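You operate a simulated robot arm through the tools that you are given. There is no shell and no other tool.

You are at the controls of a simulated two-armed robot. One attempt, no reset.

## Task
Load the sower with the note's seeds and try one seed.
Fine: The old tube goes in the stand's free hole. One press over the bare pot below, then slide the sower back to its end.

It is judged by the outcome, as a careful person would: the job done as asked, and still so three seconds after it is handed in. It fails if anything else is knocked over, pushed out of place, dropped, spilled or broken.

## Robot
Two 7-joint arms with two-finger parallel grippers on one trunk that stands fixed in place. Base frame: the origin is at the foot of the trunk, x ahead of it, y to its left, z up. Lengths are in m, angles in rad, forces in N, time in s.
The left shoulder is at [-0.082, 0.119, 0.851], the right one opposite. With the tool pointing down near the work surface each hand reaches from about 0.18 to 0.6 m from the base axis, measured 20 degrees to its own side. Payload 3.43 kg a hand.
The tool frame of a hand sits at the grasp point between the pads (the TCP): z along the fingers, y along the line on which they close. The tips reach 0.03 m beyond it. Largest opening 0.094 m; finger width 0.028, thickness 0.01; the body of the gripper, 0.05 by 0.096 m, starts 0.055 m behind the TCP.
Orientation is that of the tool frame in the base frame, as [roll, pitch, yaw] about the fixed x, y, z axes, in that order (R = Rz(yaw) Ry(pitch) Rx(roll)). With the fingers straight down and closing along the base's y, the tool's x points along the base's -x, its y along +y and its z along -z.

## Interface
- The arms move only by the tool send_rows. It takes "left_targets", "right_targets" or both (then of equal length, played together; a hand with none holds still); each is a list of rows, each an object of numbers (a shift or turn left out is 0, a gripper value left out holds the last): "grip": the opening, from 0 (shut) to 1 (fully open); "tx", "ty", "tz": the shift along the base's x, y, z in units of 200 mm (1.0 is 200 mm); "wx", "wy", "wz": the turn, a rotation vector about the base's x, y, z in units of 45 degrees (1.0 is 45 degrees). In form: [{"grip": .., "tx": .., "ty": .., "tz": .., "wx": .., "wy": .., "wz": ..}, ...]. A call has 1 to 20 rows; each row is the pose to reach, as a shift and turn from the pose commanded when the call began. A call with a number of a shift or a turn outside -1 to 1 is refused whole. A row lasts 0.2 s, in which the tool goes at most 0.05 m and 0.15 rad; a call with a longer step from one row to the next is refused whole, and so is a gripper value outside its range. A pose out of reach is approached as far as the arm can. The call stops where the force on the tool passes 70 N (or 10 N more than at its start, if that is more) or the arm is blocked; 0.2 s more then pass. The fingers move at their own pace (about 0.153 m/s each) and stop on an object; they squeeze with about 42 N. The grip force told is the motor's: it shows also when the fingers shut on nothing. Time passes only in rows, and 0.2 s behind the last, so rows that repeat a pose let the fingers close. It gives the time, the measured TCP pose, the force on the tool (base axes), the opening and the grip force at its end, in the units of the frame above (readings bear some noise), with the torque about the TCP (base axes, N m) and any sound that the robot's microphone picked up, and new pictures: "views" is both (left out), scene, wrist or none (wrist: the cameras of the hands that moved).
- Cameras (640 x 400 px; columns grow to the right, rows downward): "scene" is now at [0.0304, -0.0223, 1.5599]; the picture's right is [-0.28, -0.96, 0.00], its down [-0.72, 0.21, -0.66] and it looks along [0.63, -0.18, -0.75] (base axes); focal length 351 px, centre (320, 200). "left" rides on the left gripper at [0.076, -0.014, -0.103] in its tool frame; the picture's right is [0.18, 0.98, 0.00], its down [-0.75, 0.14, -0.64] and it looks along [-0.63, 0.12, 0.77] (tool axes); focal length 243 px, centre (320, 200). "right" rides on the right gripper at [0.076, 0.014, -0.103] in its tool frame; the picture's right is [-0.18, 0.98, 0.00], its down [-0.75, -0.14, -0.64] and it looks along [-0.63, -0.12, 0.77] (tool axes); focal length 243 px, centre (320, 200). There is no depth. A picture from a camera that has moved, and an enlarged one, comes with that camera's place and axes in the base frame and with its lens.
- slide_trunk(by): slides the trunk up (or, below 0, down) by that many m; the arms and the scene camera ride with it, the base frame stays. It gives what a move gives, with no picture.
- aim_head(pan, tilt): turns the head with the scene camera to pan (to the left, within 2.496 rad either way) and tilt (down, from -0.506 to 1.204), counted from straight ahead of the robot. It gives what a move gives, and a new picture of the scene camera.
- zoom(camera, box): a new picture of the part [left, top, right, bottom] of that camera's present view, enlarged. The clock stands still meanwhile.
- job_done(): hands the job in; it is judged then, once.

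Places have to be worked out from the pictures, the camera data and where the tool is seen. Open the grippers and draw the arms clear of the work before you hand the job in, unless the task says otherwise.

The tools are called after "Request:" as a command line: name --argument value ..., lists and objects as JSON in quotes. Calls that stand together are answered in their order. send_rows: Moves the arms, as the interface text tells. Its arguments: {"type":"object","properties":{"left_targets":{"type":"array","items":{"type":"object","properties":{"grip":{"type":"number"},"tx":{"type":"number"},"ty":{"type":"number"},"tz":{"type":"number"},"wx":{"type":"number"},"wy":{"type":"number"},"wz":{"type":"number"}}}},"right_targets":{"type":"array","items":{"type":"object","properties":{"grip":{"type":"number"},"tx":{"type":"number"},"ty":{"type":"number"},"tz":{"type":"number"},"wx":{"type":"number"},"wy":{"type":"number"},"wz":{"type":"number"}}}},"views":{"type":"string","enum":["both","scene","wrist","none"]}},"required":[]} The other tools are called the same way: slide_trunk (by) slides the trunk up or down; aim_head (pan, tilt) turns the head that bears the scene camera; zoom (camera, box) takes an enlarged picture of a part of a camera's view; job_done () hands the job in.

At the start:

```text
time: 0.0
left_tcp_pos: [0.2976, -0.0012, 1.1313]
left_ee_rot: [-3.141, 0.0, -3.141]
left_force: [0.4, -0.6, 0.4]
left_torque: [0.0, 0.01, -0.01]
left_gripper_width: 0.0938
left_grasp_force: 0.0
right_tcp_pos: [0.261, -0.2525, 1.1884]
right_ee_rot: [-3.141, 0.001, -3.141]
right_force: [-0.1, -0.2, -0.2]
right_torque: [-0.02, -0.01, 0.0]
right_gripper_width: 0.0939
right_grasp_force: 0.1
trunk travel left (down, up): [-0.275, 0.06]
head pan, tilt: [-0.283, 0.855]
```

scene: 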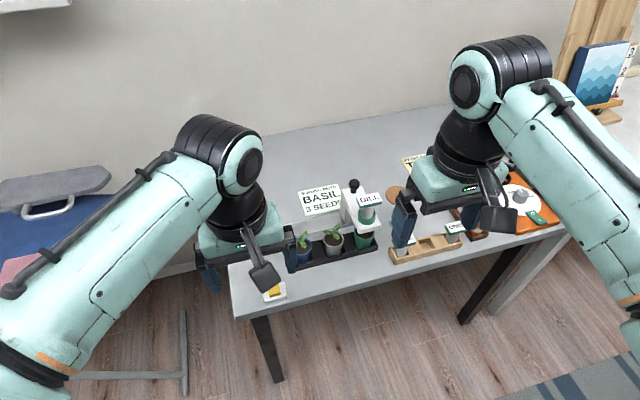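
right: 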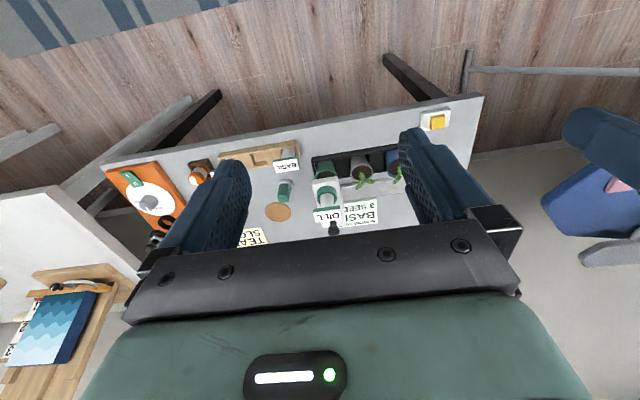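
left: 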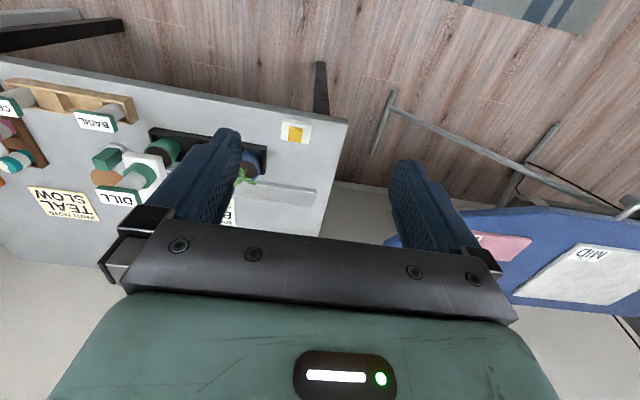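

The note seems to read "BASIL 3 SEEDS", with a second card saying "TEAL SLOW". I'll zoom in to read everything before moving.

Request:
zoom --camera "scene" --box '[260, 150, 420, 250]'

Request:
zoom --camera "right" --box '[220, 100, 420, 250]'

Request:
zoom --camera "left" --box '[0, 60, 240, 230]'

Request:
zoom --camera "scene" --box '[380, 150, 580, 275]'

```text
4.00 times, centred on (340, 200) of scene
camera zoom: at [0.0304, -0.0223, 1.5599], right [-0.28, -0.96, 0.0], down [-0.72, 0.21, -0.66], along [0.63, -0.18, -0.75], focal length 1406 px, centre (240, 200)
```

zoom: 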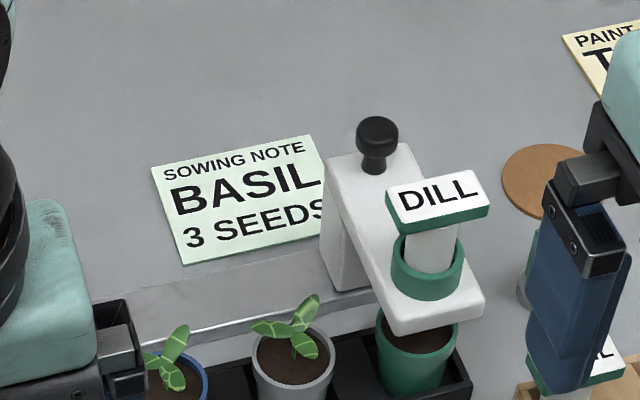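

```text
2.67 times, centred on (320, 175) of right
camera zoom: at [0.1847, -0.2378, 1.2918], right [0.18, 0.98, 0.0], down [0.75, -0.14, 0.64], along [0.63, -0.12, -0.77], focal length 647 px, centre (320, 267)
```

zoom: 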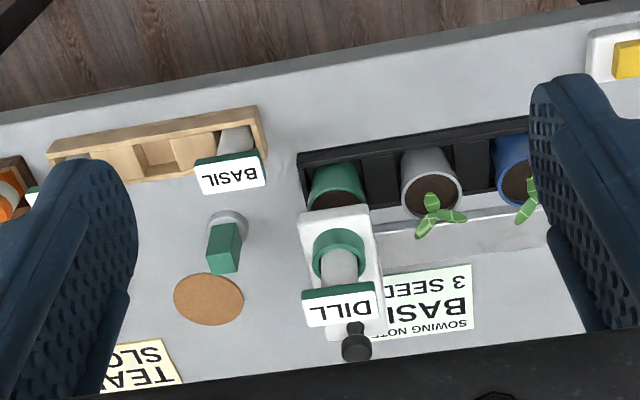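

```text
2.35 times, centred on (120, 145) of left
camera zoom: at [0.2225, -0.0156, 1.2332], right [-0.18, 0.98, 0.0], down [0.75, 0.14, 0.64], along [0.63, 0.12, -0.77], focal length 571 px, centre (791, 329)
```

zoom: 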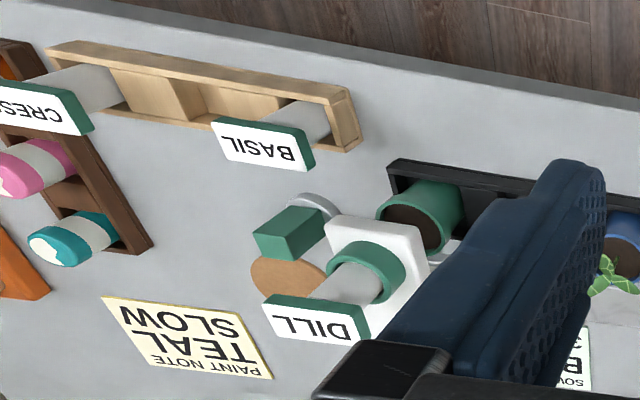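

```text
3.20 times, centred on (480, 212) of scene
camera zoom: at [0.0304, -0.0223, 1.5599], right [-0.28, -0.96, 0.0], down [-0.72, 0.21, -0.66], along [0.63, -0.18, -0.75], focal length 1125 px, centre (-192, 160)
```

zoom: 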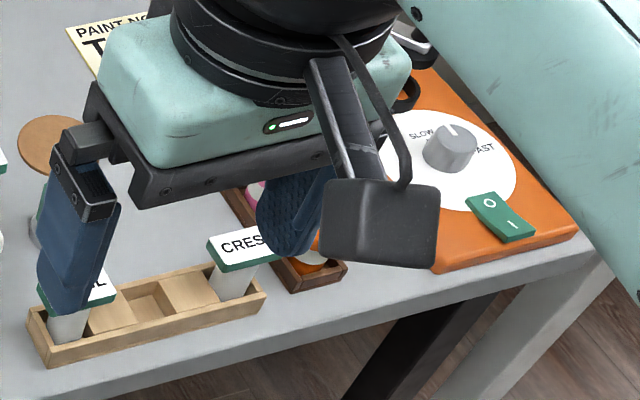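

The sower (white body, black knob, DILL tube in it) stands over the green pot; the BASIL tube is in the wooden stand, with CRESS at the other end. The hands block the view, so I'll spread them sideways at their present height.

Request:
send_rows --left_targets '[{"ty": 0.2}, {"ty": 0.4}, {"ty": 0.6}, {"ty": 0.8}, {"ty": 1.0}]' --right_targets '[{"ty": -0.2}, {"ty": -0.4}, {"ty": -0.6}, {"ty": -0.8}, {"ty": -1.0}]'

```text
time: 1.2
left_tcp_pos: [0.2994, 0.199, 1.1287]
left_ee_rot: [3.141, 0.001, 3.14]
left_force: [-0.1, 0.4, 0.0]
left_torque: [0.03, -0.03, -0.02]
left_gripper_width: 0.0939
left_grasp_force: 0.2
right_tcp_pos: [0.2629, -0.4538, 1.1911]
right_ee_rot: [3.141, -0.001, 3.141]
right_force: [0.6, 1.2, 0.4]
right_torque: [0.03, 0.02, 0.0]
right_gripper_width: 0.0939
right_grasp_force: 0.2
trunk travel left (down, up): [-0.275, 0.06]
head pan, tilt: [-0.283, 0.855]
camera scene: at [0.0307, -0.0225, 1.5599], right [-0.28, -0.96, 0.0], down [-0.72, 0.21, -0.66], along [0.63, -0.18, -0.75], focal length 351 px, centre (320, 200)
camera right: at [0.1859, -0.4398, 1.2927], right [0.18, 0.98, 0.0], down [0.75, -0.14, 0.64], along [0.63, -0.12, -0.77], focal length 243 px, centre (320, 200)
camera left: at [0.2248, 0.1851, 1.2313], right [-0.18, 0.98, 0.0], down [0.75, 0.14, 0.64], along [0.63, 0.12, -0.77], focal length 243 px, centre (320, 200)
```

scene: 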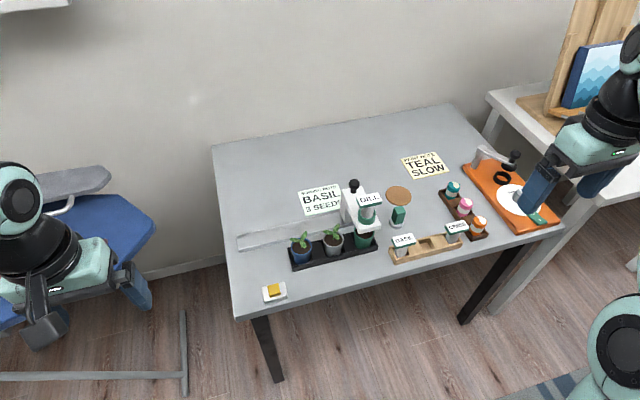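
right: 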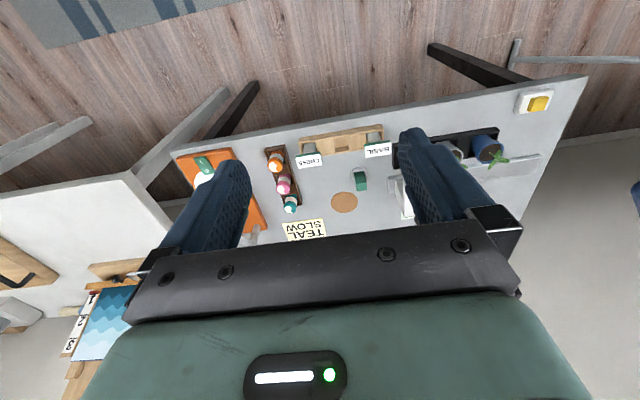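
left: 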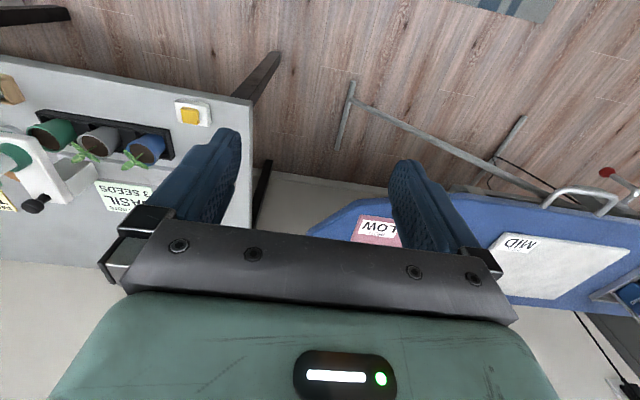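

Now the table is clear to see. I'll zoom into the sower, the rail, the stand and the other things from the scene camera.

Request:
zoom --camera "scene" --box '[220, 170, 400, 282]'

Request:
zoom --camera "scene" --box '[330, 170, 410, 250]'

Request:
zoom --camera "scene" --box '[380, 180, 500, 270]'

Request:
zoom --camera "left" --box '[0, 80, 220, 240]'

Request:
zoom --camera "right" --box '[250, 110, 420, 240]'

```text
3.56 times, centred on (310, 226) of scene
camera zoom: at [0.0307, -0.0225, 1.5599], right [-0.28, -0.96, 0.0], down [-0.72, 0.21, -0.66], along [0.63, -0.18, -0.75], focal length 1250 px, centre (356, 108)
```

zoom: 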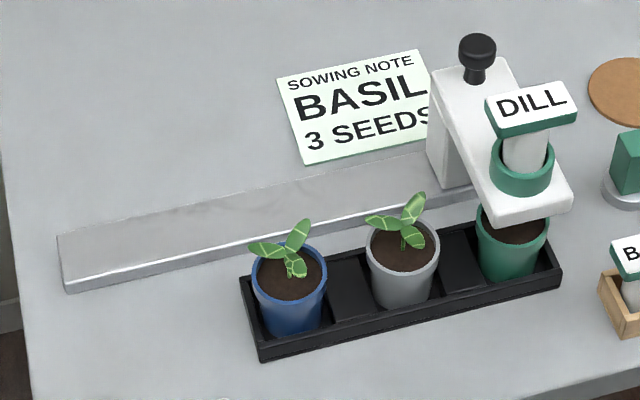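

```text
5.00 times, centred on (370, 210) of scene
camera zoom: at [0.0307, -0.0225, 1.5599], right [-0.28, -0.96, 0.0], down [-0.72, 0.21, -0.66], along [0.63, -0.18, -0.75], focal length 1757 px, centre (70, 150)
```

zoom: 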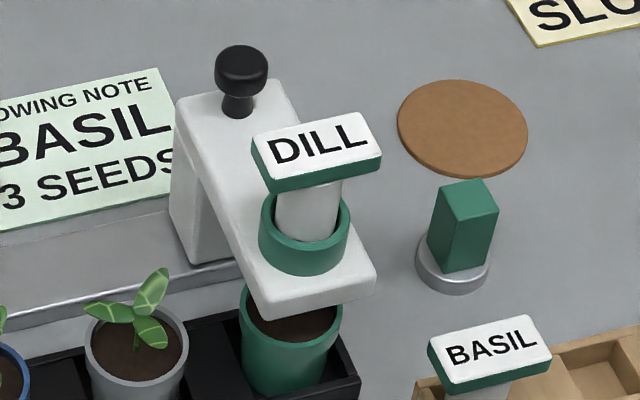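

```text
4.44 times, centred on (440, 225) of scene
camera zoom: at [0.0307, -0.0225, 1.5599], right [-0.28, -0.96, 0.0], down [-0.72, 0.21, -0.66], along [0.63, -0.18, -0.75], focal length 1562 px, centre (-213, 89)
```

zoom: 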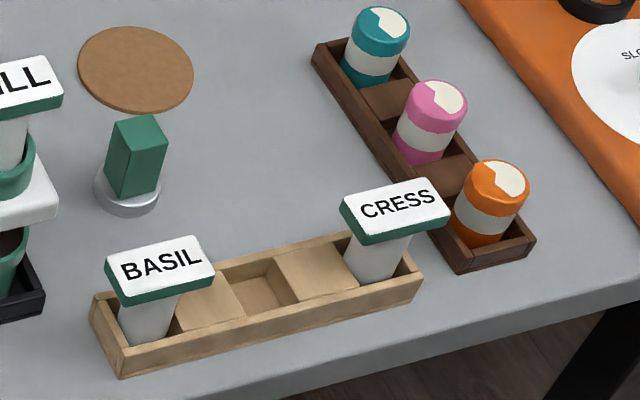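

```text
2.50 times, centred on (110, 160) of left
camera zoom: at [0.2248, 0.1851, 1.2313], right [-0.18, 0.98, 0.0], down [0.75, 0.14, 0.64], along [0.63, 0.12, -0.77], focal length 606 px, centre (845, 300)
```

zoom: 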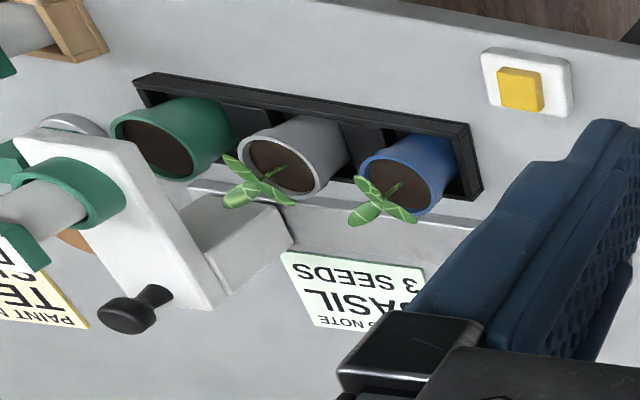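

```text
3.08 times, centred on (335, 175) of right
camera zoom: at [0.1859, -0.4398, 1.2927], right [0.18, 0.98, 0.0], down [0.75, -0.14, 0.64], along [0.63, -0.12, -0.77], focal length 746 px, centre (274, 277)
```

zoom: 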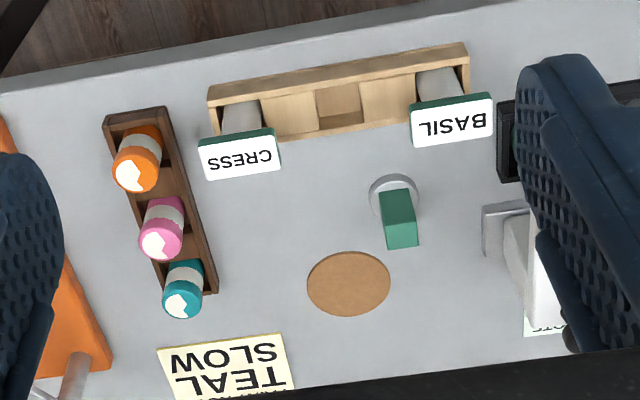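

Sower: head arm runs along x with its tube ring near (0.51, -0.28) and its knob near (0.61, -0.28, top 0.90), and it seems to be over the bare green pot. I'll bring the right hand closer, turning it 90° in two steps, for better views of the tubes and the rail ends.

Request:
send_rows --right_targets '[{"tx": 0.1, "ty": 0.08, "tz": -0.06, "wz": 0.17}, {"tx": 0.2, "ty": 0.16, "tz": -0.12, "wz": 0.34}, {"tx": 0.3, "ty": 0.24, "tz": -0.18, "wz": 0.51}, {"tx": 0.4, "ty": 0.32, "tz": -0.24, "wz": 0.68}, {"tx": 0.5, "ty": 0.4, "tz": -0.3, "wz": 0.85}, {"tx": 0.55, "ty": 0.4, "tz": -0.35, "wz": 1.0}]'

```text
time: 2.6
left_tcp_pos: [0.2996, 0.1992, 1.1286]
left_ee_rot: [-3.142, 0.002, 3.141]
left_force: [-0.1, -0.1, 0.2]
left_torque: [0.0, 0.03, 0.0]
left_gripper_width: 0.0941
left_grasp_force: 0.1
right_tcp_pos: [0.3712, -0.3723, 1.1181]
right_ee_rot: [-3.14, 0.0, -2.354]
right_force: [0.0, -0.3, 1.1]
right_torque: [0.0, 0.02, -0.03]
right_gripper_width: 0.094
right_grasp_force: 0.0
trunk travel left (down, up): [-0.275, 0.06]
head pan, tilt: [-0.283, 0.855]
camera scene: at [0.0306, -0.0226, 1.5599], right [-0.28, -0.96, 0.0], down [-0.72, 0.21, -0.66], along [0.63, -0.18, -0.75], focal length 351 px, centre (320, 200)
camera right: at [0.3066, -0.416, 1.2212], right [-0.57, 0.82, 0.0], down [0.63, 0.43, 0.64], along [0.53, 0.36, -0.77], focal length 243 px, centre (320, 200)
```

scene: 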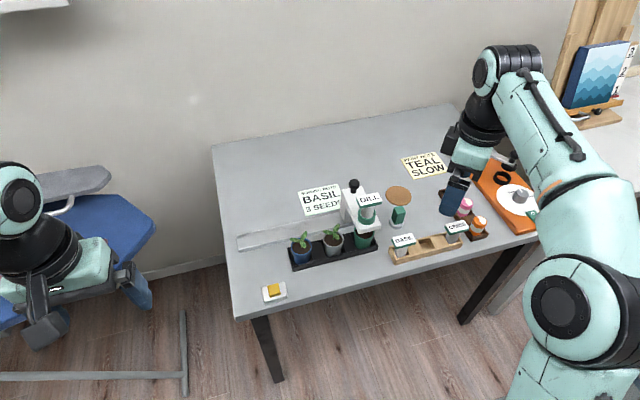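
right: 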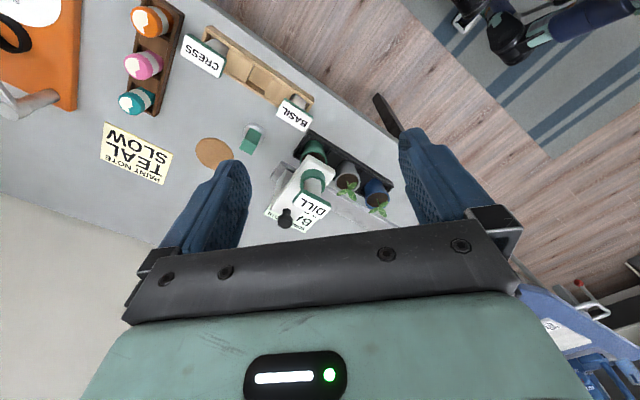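

Turning works. I turn the other 45° and lower a little, keeping well above the table items.

Request:
send_rows --right_targets '[{"tz": -0.06, "wz": 0.17}, {"tz": -0.12, "wz": 0.34}, {"tz": -0.18, "wz": 0.51}, {"tz": -0.24, "wz": 0.68}, {"tz": -0.3, "wz": 0.85}, {"tz": -0.35, "wz": 1.0}]'

Request:
zoom --camera "right" --box '[150, 0, 400, 230]'

```text
time: 4.0
left_tcp_pos: [0.2989, 0.1981, 1.1294]
left_ee_rot: [3.141, 0.0, -3.142]
left_force: [0.0, -0.1, 0.2]
left_torque: [-0.02, -0.03, 0.0]
left_gripper_width: 0.0943
left_grasp_force: 0.0
right_tcp_pos: [0.3708, -0.372, 1.0487]
right_ee_rot: [-3.141, -0.001, -1.571]
right_force: [-0.5, 0.4, 0.6]
right_torque: [0.0, 0.03, -0.01]
right_gripper_width: 0.0941
right_grasp_force: 0.1
trunk travel left (down, up): [-0.275, 0.06]
head pan, tilt: [-0.283, 0.855]
camera scene: at [0.0304, -0.0223, 1.5599], right [-0.28, -0.96, 0.0], down [-0.72, 0.21, -0.66], along [0.63, -0.18, -0.75], focal length 351 px, centre (320, 200)
camera right: at [0.3558, -0.4468, 1.151], right [-0.98, 0.18, 0.0], down [0.14, 0.75, 0.64], along [0.12, 0.63, -0.77], focal length 243 px, centre (320, 200)
```

scene: 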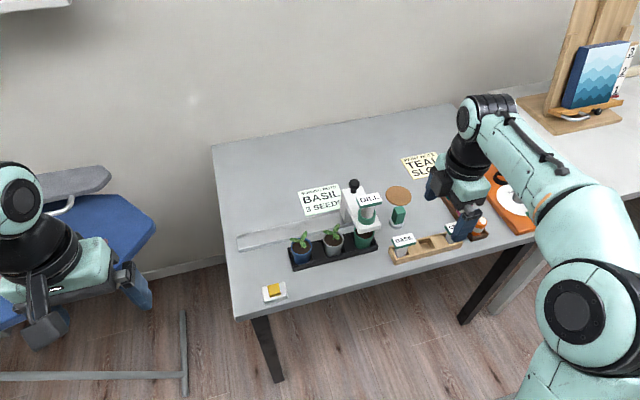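
right: 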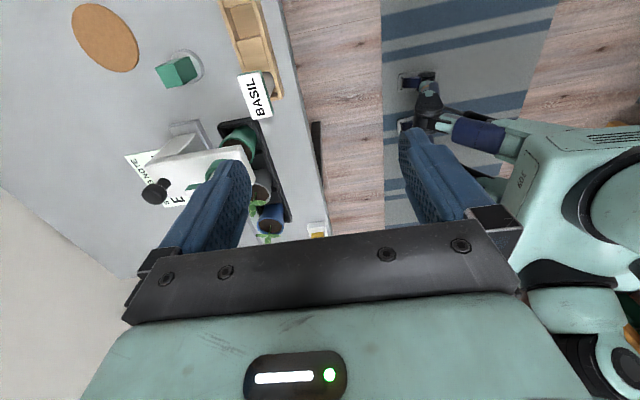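

```text
1.74 times, centred on (275, 115) of right
camera zoom: at [0.3558, -0.4468, 1.151], right [-0.98, 0.18, 0.0], down [0.14, 0.75, 0.64], along [0.12, 0.63, -0.77], focal length 422 px, centre (398, 348)
```

zoom: 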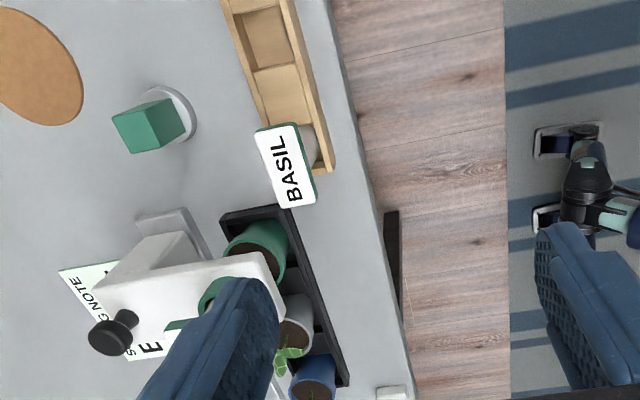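

Basil's cap is near (0.457, -0.366, ~0.82), and the rail end is just right of the sower post. I'll move the right hand above the DILL tube at about (0.514, -0.284), still high at z≈1.03, so I can line up with the wrist camera.

Request:
send_rows --right_targets '[{"tx": 0.18, "ty": 0.11}, {"tx": 0.36, "ty": 0.22}, {"tx": 0.54, "ty": 0.33}, {"tx": 0.715, "ty": 0.44, "tz": -0.09}, {"tx": 0.715, "ty": 0.44, "tz": -0.09}]'

Request:
zoom --camera "right" --box '[200, 60, 440, 240]'

Request:
zoom --camera "scene" --box '[300, 140, 440, 240]'

```text
time: 5.2
left_tcp_pos: [0.2999, 0.1981, 1.1283]
left_ee_rot: [3.142, -0.002, 3.14]
left_force: [0.7, 0.2, 0.1]
left_torque: [-0.04, 0.04, 0.0]
left_gripper_width: 0.094
left_grasp_force: 0.2
right_tcp_pos: [0.5045, -0.281, 1.0339]
right_ee_rot: [3.139, 0.0, -1.572]
right_force: [0.4, -0.3, 0.6]
right_torque: [0.0, -0.01, -0.01]
right_gripper_width: 0.094
right_grasp_force: 0.1
right hand out of reach, approached as far as the arm can: row 4, 5
trunk travel left (down, up): [-0.275, 0.06]
head pan, tilt: [-0.283, 0.855]
camera scene: at [0.0302, -0.0226, 1.5599], right [-0.28, -0.96, 0.0], down [-0.72, 0.21, -0.66], along [0.63, -0.18, -0.75], focal length 351 px, centre (320, 200)
camera right: at [0.4894, -0.3566, 1.1364], right [-0.98, 0.18, 0.0], down [0.14, 0.75, 0.64], along [0.12, 0.63, -0.77], focal length 243 px, centre (320, 200)
```

scene: 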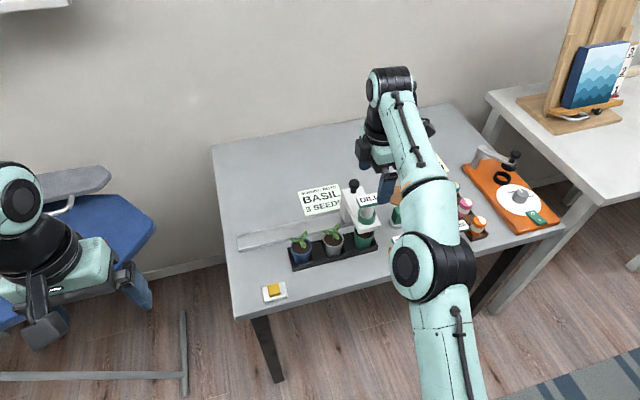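
right: 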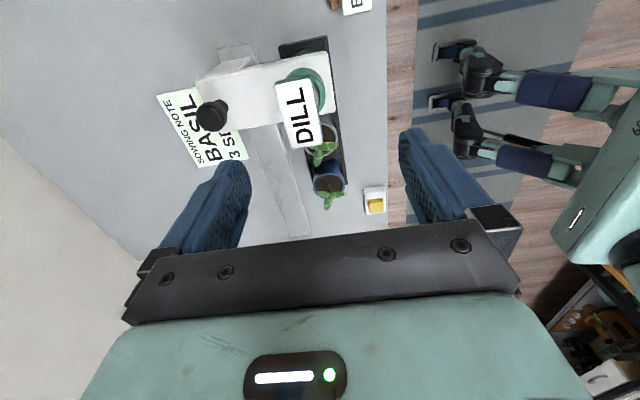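

```text
2.22 times, centred on (320, 150) of right
camera zoom: at [0.4894, -0.3566, 1.1364], right [-0.98, 0.18, 0.0], down [0.14, 0.75, 0.64], along [0.12, 0.63, -0.77], focal length 539 px, centre (320, 311)
```

zoom: 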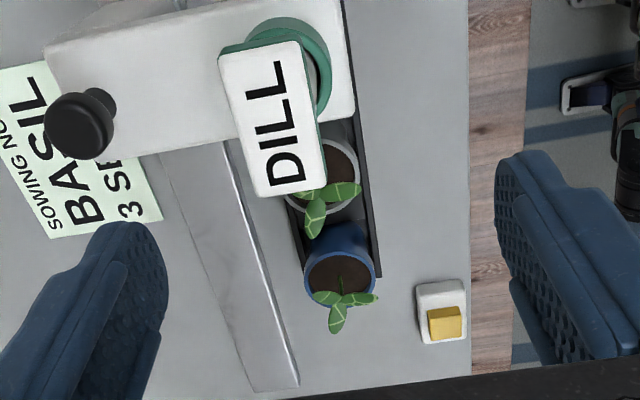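

```text
4.00 times, centred on (370, 190) of scene
camera zoom: at [0.0302, -0.0226, 1.5599], right [-0.28, -0.96, 0.0], down [-0.72, 0.21, -0.66], along [0.63, -0.18, -0.75], focal length 1406 px, centre (120, 240)
```

zoom: 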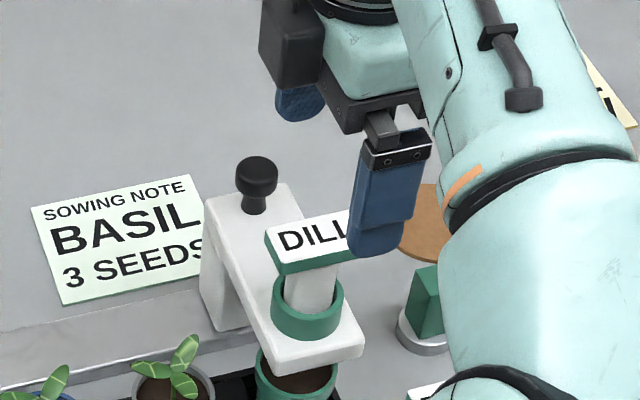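

The DILL cap top is around (0.518, -0.287, 0.937), about 0.057 long in y and 0.031 wide in x; the arm was at its reach limit this high. I'll zoom on the sower foot and rail end before going down.

Request:
zoom --camera "right" --box '[190, 20, 350, 120]'

Request:
zoom --camera "left" --box '[0, 100, 140, 220]'

```text
4.00 times, centred on (270, 70) of right
camera zoom: at [0.4894, -0.3566, 1.1364], right [-0.98, 0.18, 0.0], down [0.14, 0.75, 0.64], along [0.12, 0.63, -0.77], focal length 970 px, centre (520, 720)
```

zoom: 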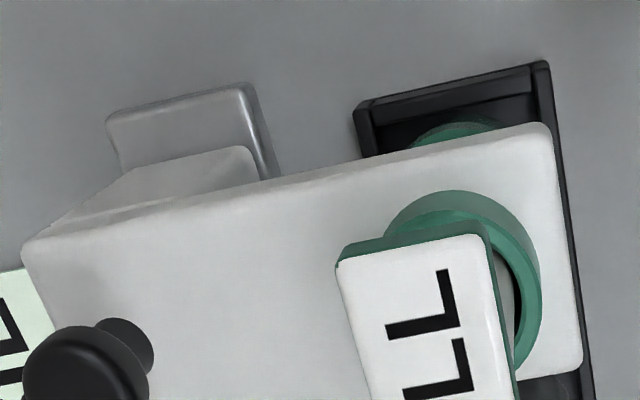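

```text
3.33 times, centred on (70, 160) of left
camera zoom: at [0.2245, 0.1846, 1.2315], right [-0.18, 0.98, 0.0], down [0.75, 0.14, 0.64], along [0.63, 0.12, -0.77], focal length 809 px, centre (1153, 333)
```

zoom: 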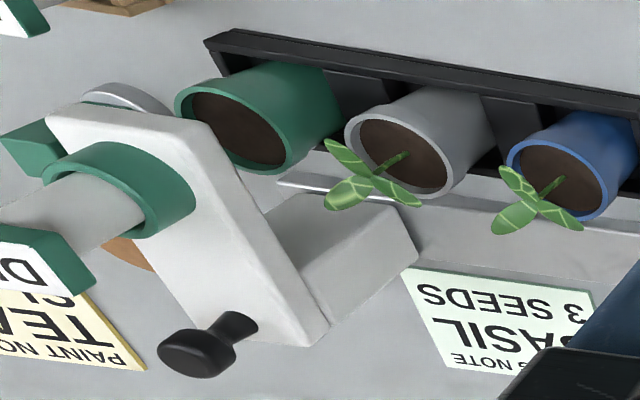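

The nozzle, ring and DILL cap are at (0.518, -0.286) and the green pot's rim centre at about (0.519, -0.285), so the sower already stands over the bare pot. I'll raise the trunk to gain reach, then come down over the DILL cap.

Request:
slide_trunk --by 0.055

Request:
send_rows --right_targets '[{"tz": -0.2}, {"tz": -0.4}, {"tz": -0.45}, {"tz": -0.45}]'

```text
time: 6.2
left_tcp_pos: [0.296, 0.1984, 1.1857]
left_ee_rot: [-3.141, 0.0, -3.141]
left_force: [0.4, 0.5, -0.2]
left_torque: [-0.04, 0.0, -0.01]
left_gripper_width: 0.0939
left_grasp_force: 0.1
right_tcp_pos: [0.5048, -0.2835, 1.0862]
right_ee_rot: [3.139, 0.0, -1.573]
right_force: [-0.8, -0.2, -0.1]
right_torque: [-0.02, -0.02, 0.02]
right_gripper_width: 0.0943
right_grasp_force: 0.1
trunk travel left (down, up): [-0.33, 0.005]
head pan, tilt: [-0.283, 0.855]
```

```text
time: 7.2
left_tcp_pos: [0.2986, 0.1991, 1.1859]
left_ee_rot: [-3.141, 0.001, 3.14]
left_force: [-0.5, 0.1, 0.6]
left_torque: [0.01, -0.03, 0.0]
left_gripper_width: 0.094
left_grasp_force: 0.1
right_tcp_pos: [0.5065, -0.2827, 0.9963]
right_ee_rot: [3.141, -0.001, -1.573]
right_force: [-0.2, -0.5, 0.0]
right_torque: [-0.02, 0.02, 0.0]
right_gripper_width: 0.0939
right_grasp_force: 0.1
trunk travel left (down, up): [-0.33, 0.005]
head pan, tilt: [-0.283, 0.855]
camera scene: at [0.0297, -0.0223, 1.6188], right [-0.28, -0.96, 0.0], down [-0.72, 0.21, -0.66], along [0.63, -0.18, -0.75], focal length 351 px, centre (320, 200)
camera right: at [0.4918, -0.3585, 1.0992], right [-0.98, 0.18, 0.0], down [0.14, 0.75, 0.64], along [0.12, 0.63, -0.77], focal length 243 px, centre (320, 200)
```

scene: 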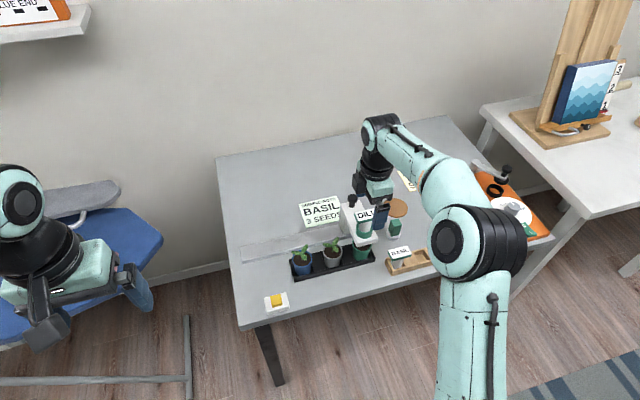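
right: 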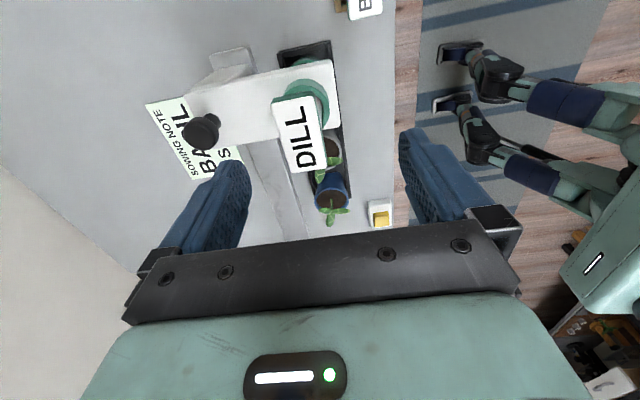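

A card on a shelf at the top left reads "…UE END" — that may tell which end is the sower's. I'll turn the head to read it.

Request:
aim_head --pan 0.25 --tilt 0.5

Request:
zoom --camera "scene" --box '[100, 0, 420, 200]'

```text
time: 8.1
left_tcp_pos: [0.2967, 0.1994, 1.1853]
left_ee_rot: [-3.14, -0.001, 3.141]
left_force: [0.7, -0.9, 0.6]
left_torque: [0.03, 0.0, 0.0]
left_gripper_width: 0.094
left_grasp_force: 0.0
right_tcp_pos: [0.5057, -0.282, 0.9962]
right_ee_rot: [-3.141, 0.001, -1.569]
right_force: [0.1, -0.3, 0.1]
right_torque: [-0.05, -0.01, 0.0]
right_gripper_width: 0.0939
right_grasp_force: 0.1
trunk travel left (down, up): [-0.33, 0.005]
head pan, tilt: [0.25, 0.499]
camera scene: at [0.0431, 0.0218, 1.6491], right [0.25, -0.97, 0.0], down [-0.46, -0.12, -0.88], along [0.85, 0.22, -0.48], focal length 351 px, centre (320, 200)
```

scene: 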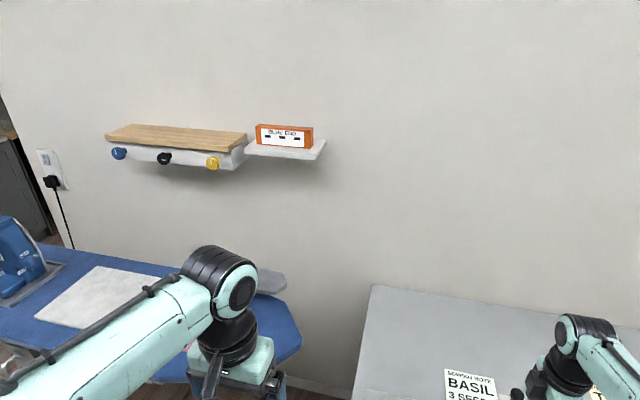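

```text
2.00 times, centred on (260, 100) of scene
camera zoom: at [0.0431, 0.0218, 1.6491], right [0.25, -0.97, 0.0], down [-0.46, -0.12, -0.88], along [0.85, 0.22, -0.48], focal length 703 px, centre (440, 400)
```

zoom: 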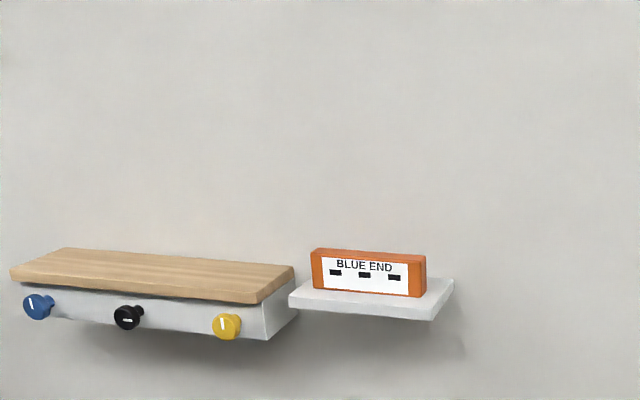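

Request:
zoom --camera "scene" --box '[240, 110, 330, 166]'

Request:
zoom --camera "scene" --box '[100, 110, 260, 190]'

```text
7.11 times, centred on (285, 138) of scene
camera zoom: at [0.0431, 0.0218, 1.6491], right [0.25, -0.97, 0.0], down [-0.46, -0.12, -0.88], along [0.85, 0.22, -0.48], focal length 2499 px, centre (569, 641)
```

zoom: 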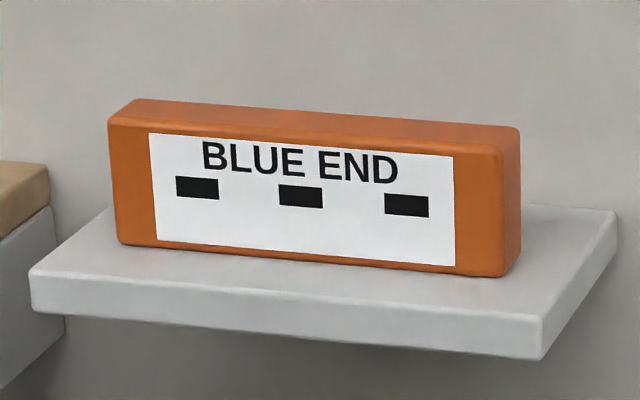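

```text
4.00 times, centred on (180, 150) of scene
camera zoom: at [0.0431, 0.0218, 1.6491], right [0.25, -0.97, 0.0], down [-0.46, -0.12, -0.88], along [0.85, 0.22, -0.48], focal length 1406 px, centre (880, 400)
```

zoom: 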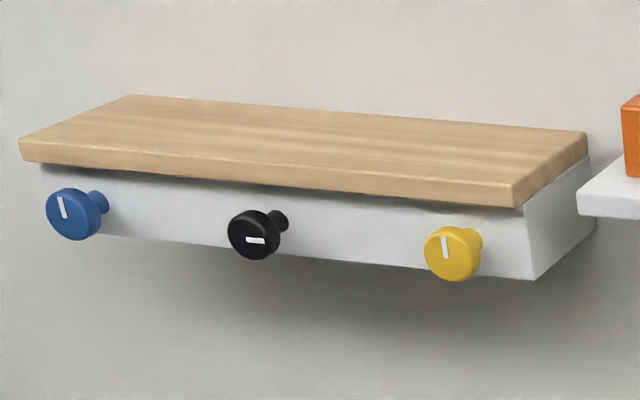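

That card belongs to the knob shelf, not to the sower. I turn the head back to the table, aimed more at the sower.

Request:
aim_head --pan -0.35 --tilt 0.95

Request:
zoom --camera "scene" --box '[220, 100, 380, 200]'

Request:
zoom --camera "left" --box '[0, 80, 240, 220]'

```text
time: 9.1
left_tcp_pos: [0.2974, 0.1986, 1.1858]
left_ee_rot: [3.141, 0.0, 3.141]
left_force: [0.0, 0.4, 1.0]
left_torque: [0.0, 0.01, 0.0]
left_gripper_width: 0.094
left_grasp_force: 0.1
right_tcp_pos: [0.5068, -0.2838, 0.9955]
right_ee_rot: [3.141, 0.001, -1.571]
right_force: [-0.4, 0.1, -0.3]
right_torque: [-0.04, 0.0, 0.01]
right_gripper_width: 0.094
right_grasp_force: 0.1
trunk travel left (down, up): [-0.33, 0.005]
head pan, tilt: [-0.351, 0.949]
camera scene: at [0.0232, -0.0254, 1.6117], right [-0.34, -0.94, 0.0], down [-0.76, 0.28, -0.58], along [0.55, -0.2, -0.81], focal length 351 px, centre (320, 200)
```

scene: 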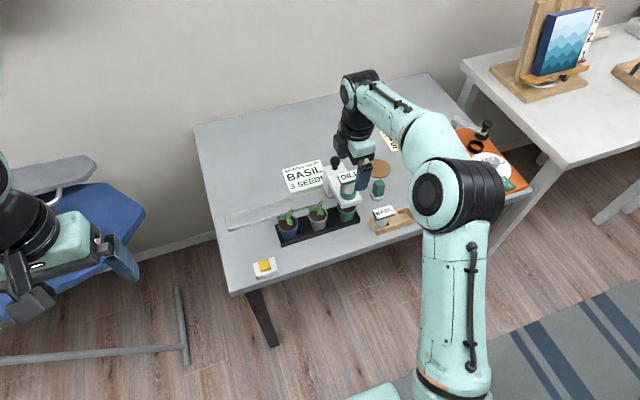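

```text
4.00 times, centred on (300, 150) of scene
camera zoom: at [0.0232, -0.0254, 1.6117], right [-0.34, -0.94, 0.0], down [-0.76, 0.28, -0.58], along [0.55, -0.2, -0.81], focal length 1406 px, centre (400, 400)
```

zoom: 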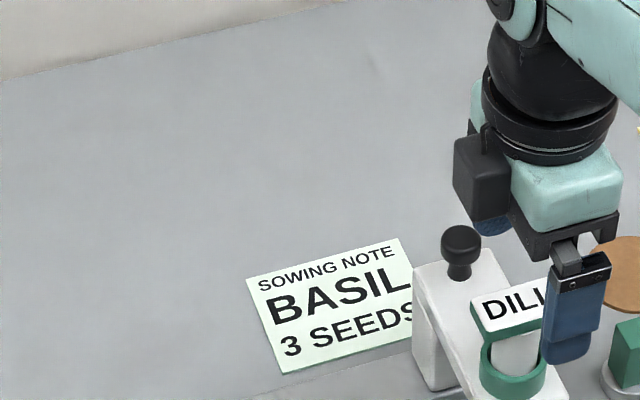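

```text
2.67 times, centred on (120, 150) of left
camera zoom: at [0.2226, 0.1844, 1.2882], right [-0.18, 0.98, 0.0], down [0.75, 0.14, 0.64], along [0.63, 0.12, -0.77], focal length 647 px, centre (853, 333)
```

zoom: 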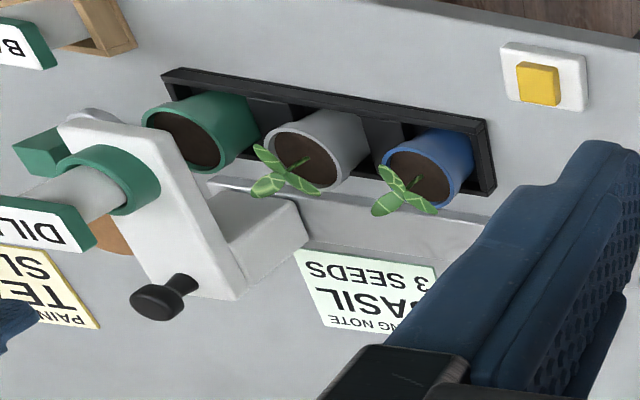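

The hand is at (0.5065, -0.283, 0.996). I move 10 mm forward and down to z≈0.93, so the pads straddle the DILL cap's narrow sides above the ring.

Request:
send_rows --right_targets '[{"tx": 0.05, "ty": -0.015, "tz": -0.1}, {"tx": 0.05, "ty": -0.015, "tz": -0.2}, {"tx": 0.05, "ty": -0.015, "tz": -0.28}, {"tx": 0.05, "ty": -0.015, "tz": -0.32}, {"tx": 0.05, "ty": -0.015, "tz": -0.32}]'

Request:
zoom --camera "right" --box '[160, 40, 480, 240]'

Request:
zoom --camera "scene" --box '[300, 130, 420, 230]'

```text
time: 10.3
left_tcp_pos: [0.297, 0.1993, 1.1858]
left_ee_rot: [-3.141, -0.001, -3.141]
left_force: [0.0, -0.9, 0.0]
left_torque: [0.0, 0.01, 0.0]
left_gripper_width: 0.0944
left_grasp_force: 0.0
right_tcp_pos: [0.5168, -0.2857, 0.9303]
right_ee_rot: [3.141, 0.001, -1.571]
right_force: [-0.9, -0.3, -0.5]
right_torque: [-0.03, -0.03, 0.01]
right_gripper_width: 0.0941
right_grasp_force: 0.0
trunk travel left (down, up): [-0.33, 0.005]
head pan, tilt: [-0.351, 0.949]
camera scene: at [0.0231, -0.0255, 1.6117], right [-0.34, -0.94, 0.0], down [-0.76, 0.28, -0.58], along [0.55, -0.2, -0.81], focal length 351 px, centre (320, 200)
camera right: at [0.502, -0.3616, 1.0343], right [-0.98, 0.18, 0.0], down [0.14, 0.75, 0.64], along [0.12, 0.63, -0.77], focal length 243 px, centre (320, 200)
```

scene: 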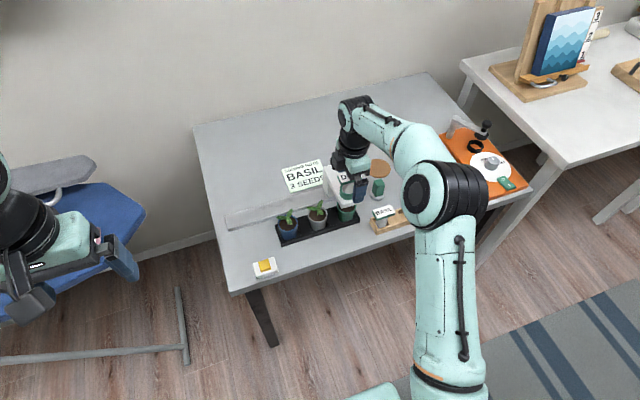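
right: 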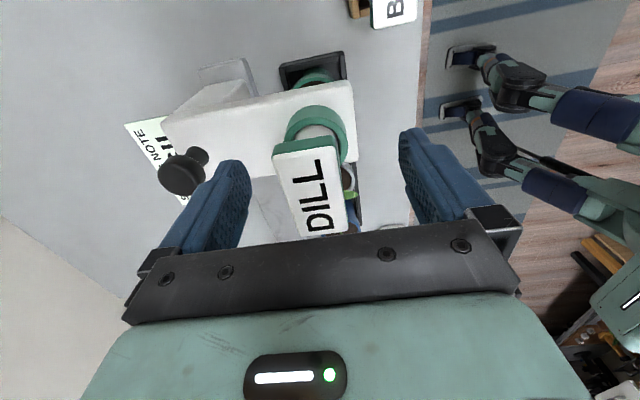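

```text
2.00 times, centred on (320, 140) of right
camera zoom: at [0.502, -0.3616, 1.0343], right [-0.98, 0.18, 0.0], down [0.14, 0.75, 0.64], along [0.12, 0.63, -0.77], focal length 485 px, centre (320, 320)
```

zoom: 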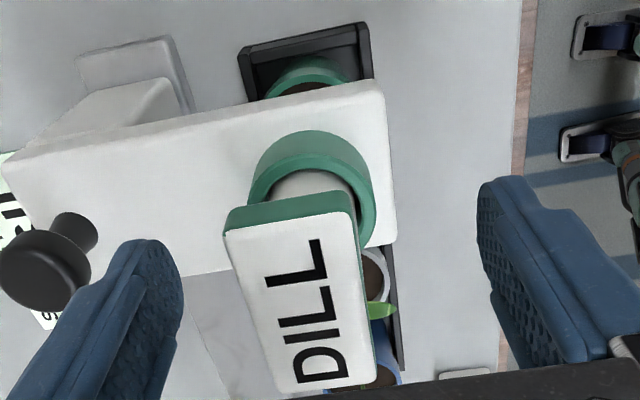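

```text
4.00 times, centred on (360, 180) of scene
camera zoom: at [0.0231, -0.0255, 1.6117], right [-0.34, -0.94, 0.0], down [-0.76, 0.28, -0.58], along [0.55, -0.2, -0.81], focal length 1406 px, centre (160, 280)
```

zoom: 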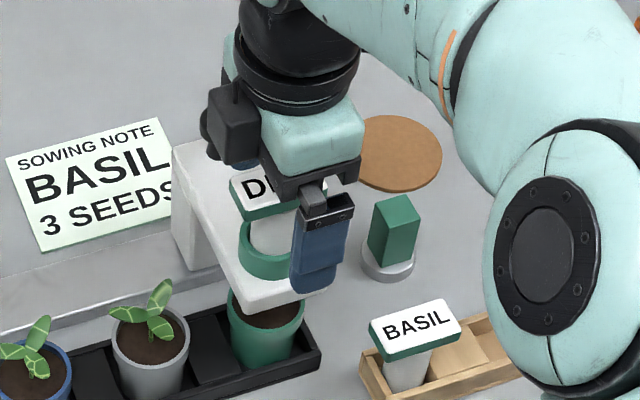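

The cap sits centred between the pads (cap centre about (0.519, -0.287)). I shift 2 mm forward and 4 mm down, then close on it.

Request:
send_rows --right_targets '[{"tx": 0.01, "ty": -0.005, "tz": -0.02, "grip": 1.0}, {"tx": 0.01, "ty": -0.005, "tz": -0.02, "grip": 0.45}, {"tx": 0.01, "ty": -0.005, "tz": -0.02, "grip": 0.45}, {"tx": 0.01, "ty": -0.005, "tz": -0.02, "grip": 0.2}, {"tx": 0.01, "ty": -0.005, "tz": -0.02, "grip": 0.2}]'

Request:
zoom --camera "right" --box '[160, 40, 480, 240]'

```text
time: 11.5
left_tcp_pos: [0.2975, 0.1995, 1.1861]
left_ee_rot: [-3.141, 0.0, 3.141]
left_force: [-0.7, -1.1, 0.2]
left_torque: [-0.03, -0.01, 0.03]
left_gripper_width: 0.094
left_grasp_force: 0.0
right_tcp_pos: [0.5175, -0.2866, 0.9272]
right_ee_rot: [3.14, -0.001, -1.572]
right_force: [0.6, 0.5, -0.4]
right_torque: [-0.01, 0.01, -0.02]
right_gripper_width: 0.0336
right_grasp_force: 42.1
trunk travel left (down, up): [-0.33, 0.005]
head pan, tilt: [-0.351, 0.949]
camera scene: at [0.0232, -0.0255, 1.6117], right [-0.34, -0.94, 0.0], down [-0.76, 0.28, -0.58], along [0.55, -0.2, -0.81], focal length 351 px, centre (320, 200)
camera right: at [0.5037, -0.3626, 1.031], right [-0.98, 0.18, 0.0], down [0.14, 0.75, 0.64], along [0.12, 0.63, -0.77], focal length 243 px, centre (320, 200)
```

scene: 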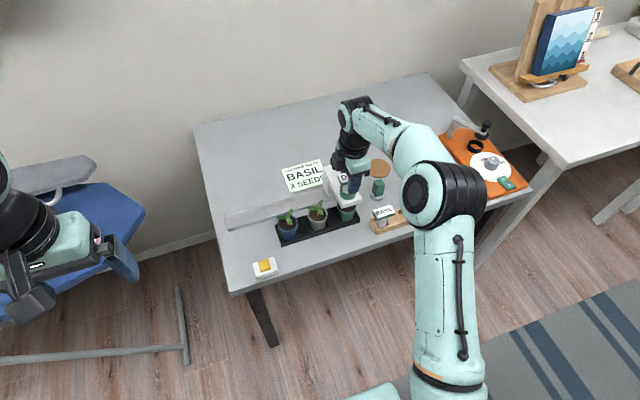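
right: 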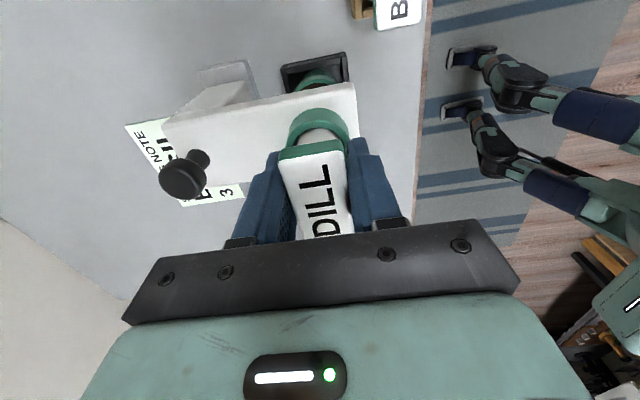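

```text
2.00 times, centred on (320, 140) of right
camera zoom: at [0.5037, -0.3626, 1.031], right [-0.98, 0.18, 0.0], down [0.14, 0.75, 0.64], along [0.12, 0.63, -0.77], focal length 485 px, centre (320, 320)
```

zoom: 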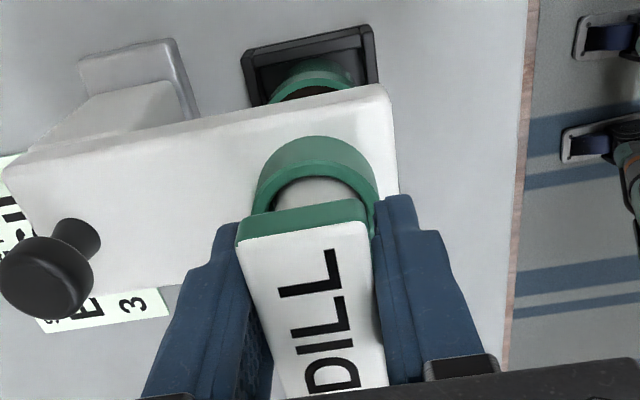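

Gripped at 33.6 mm. Lifting the DILL tube straight up, slowly at first.

Request:
send_rows --right_targets '[{"tz": 0.03}, {"tz": 0.08}, {"tz": 0.16}, {"tz": 0.25}, {"tz": 0.35}, {"tz": 0.42}, {"tz": 0.42}]'

Request:
zoom --camera "scene" --box '[290, 110, 430, 230]'

```text
time: 13.1
left_tcp_pos: [0.2973, 0.1986, 1.1863]
left_ee_rot: [-3.14, -0.001, 3.141]
left_force: [-0.5, 0.0, -0.5]
left_torque: [0.0, 0.01, 0.03]
left_gripper_width: 0.0941
left_grasp_force: 0.1
right_tcp_pos: [0.5183, -0.2877, 1.0126]
right_ee_rot: [3.141, 0.001, -1.571]
right_force: [0.2, 0.0, -0.6]
right_torque: [-0.01, 0.0, 0.01]
right_gripper_width: 0.0334
right_grasp_force: 42.1
trunk travel left (down, up): [-0.33, 0.005]
head pan, tilt: [-0.351, 0.949]
camera scene: at [0.0233, -0.0256, 1.6117], right [-0.34, -0.94, 0.0], down [-0.76, 0.28, -0.58], along [0.55, -0.2, -0.81], focal length 351 px, centre (320, 200)
camera right: at [0.5031, -0.3634, 1.1152], right [-0.98, 0.18, 0.0], down [0.14, 0.75, 0.64], along [0.12, 0.63, -0.77], focal length 243 px, centre (320, 200)
```

scene: 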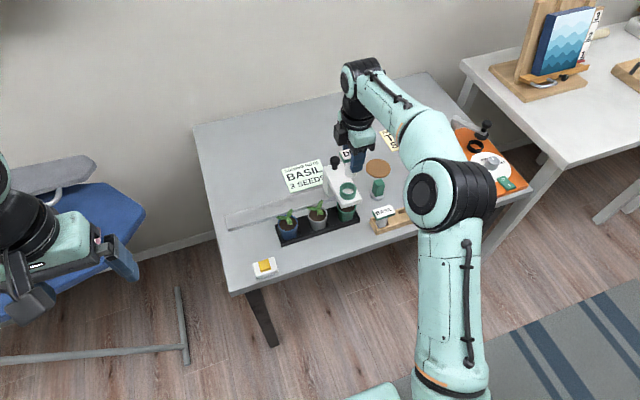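
right: 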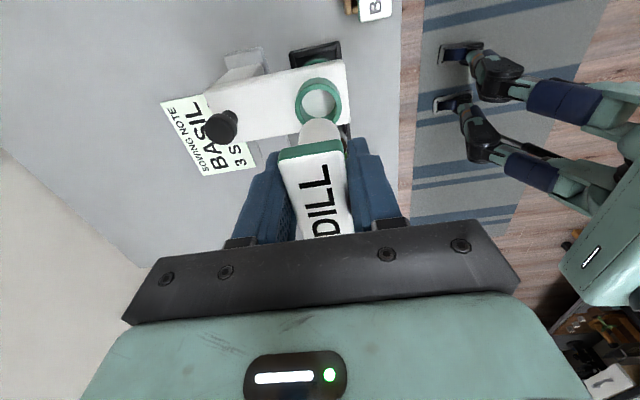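

```text
3.33 times, centred on (360, 170) of scene
camera zoom: at [0.0233, -0.0256, 1.6117], right [-0.34, -0.94, 0.0], down [-0.76, 0.28, -0.58], along [0.55, -0.2, -0.81], focal length 1172 px, centre (187, 300)
```

zoom: 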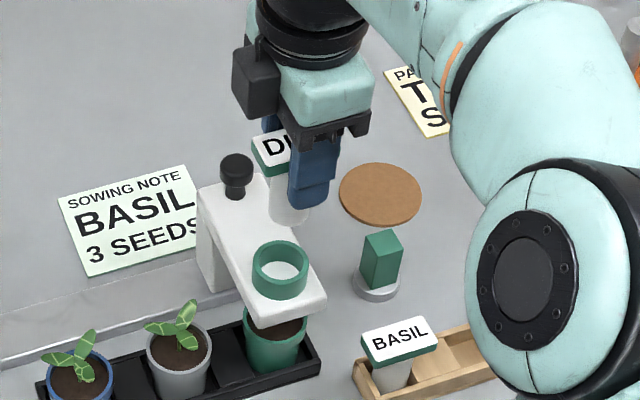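

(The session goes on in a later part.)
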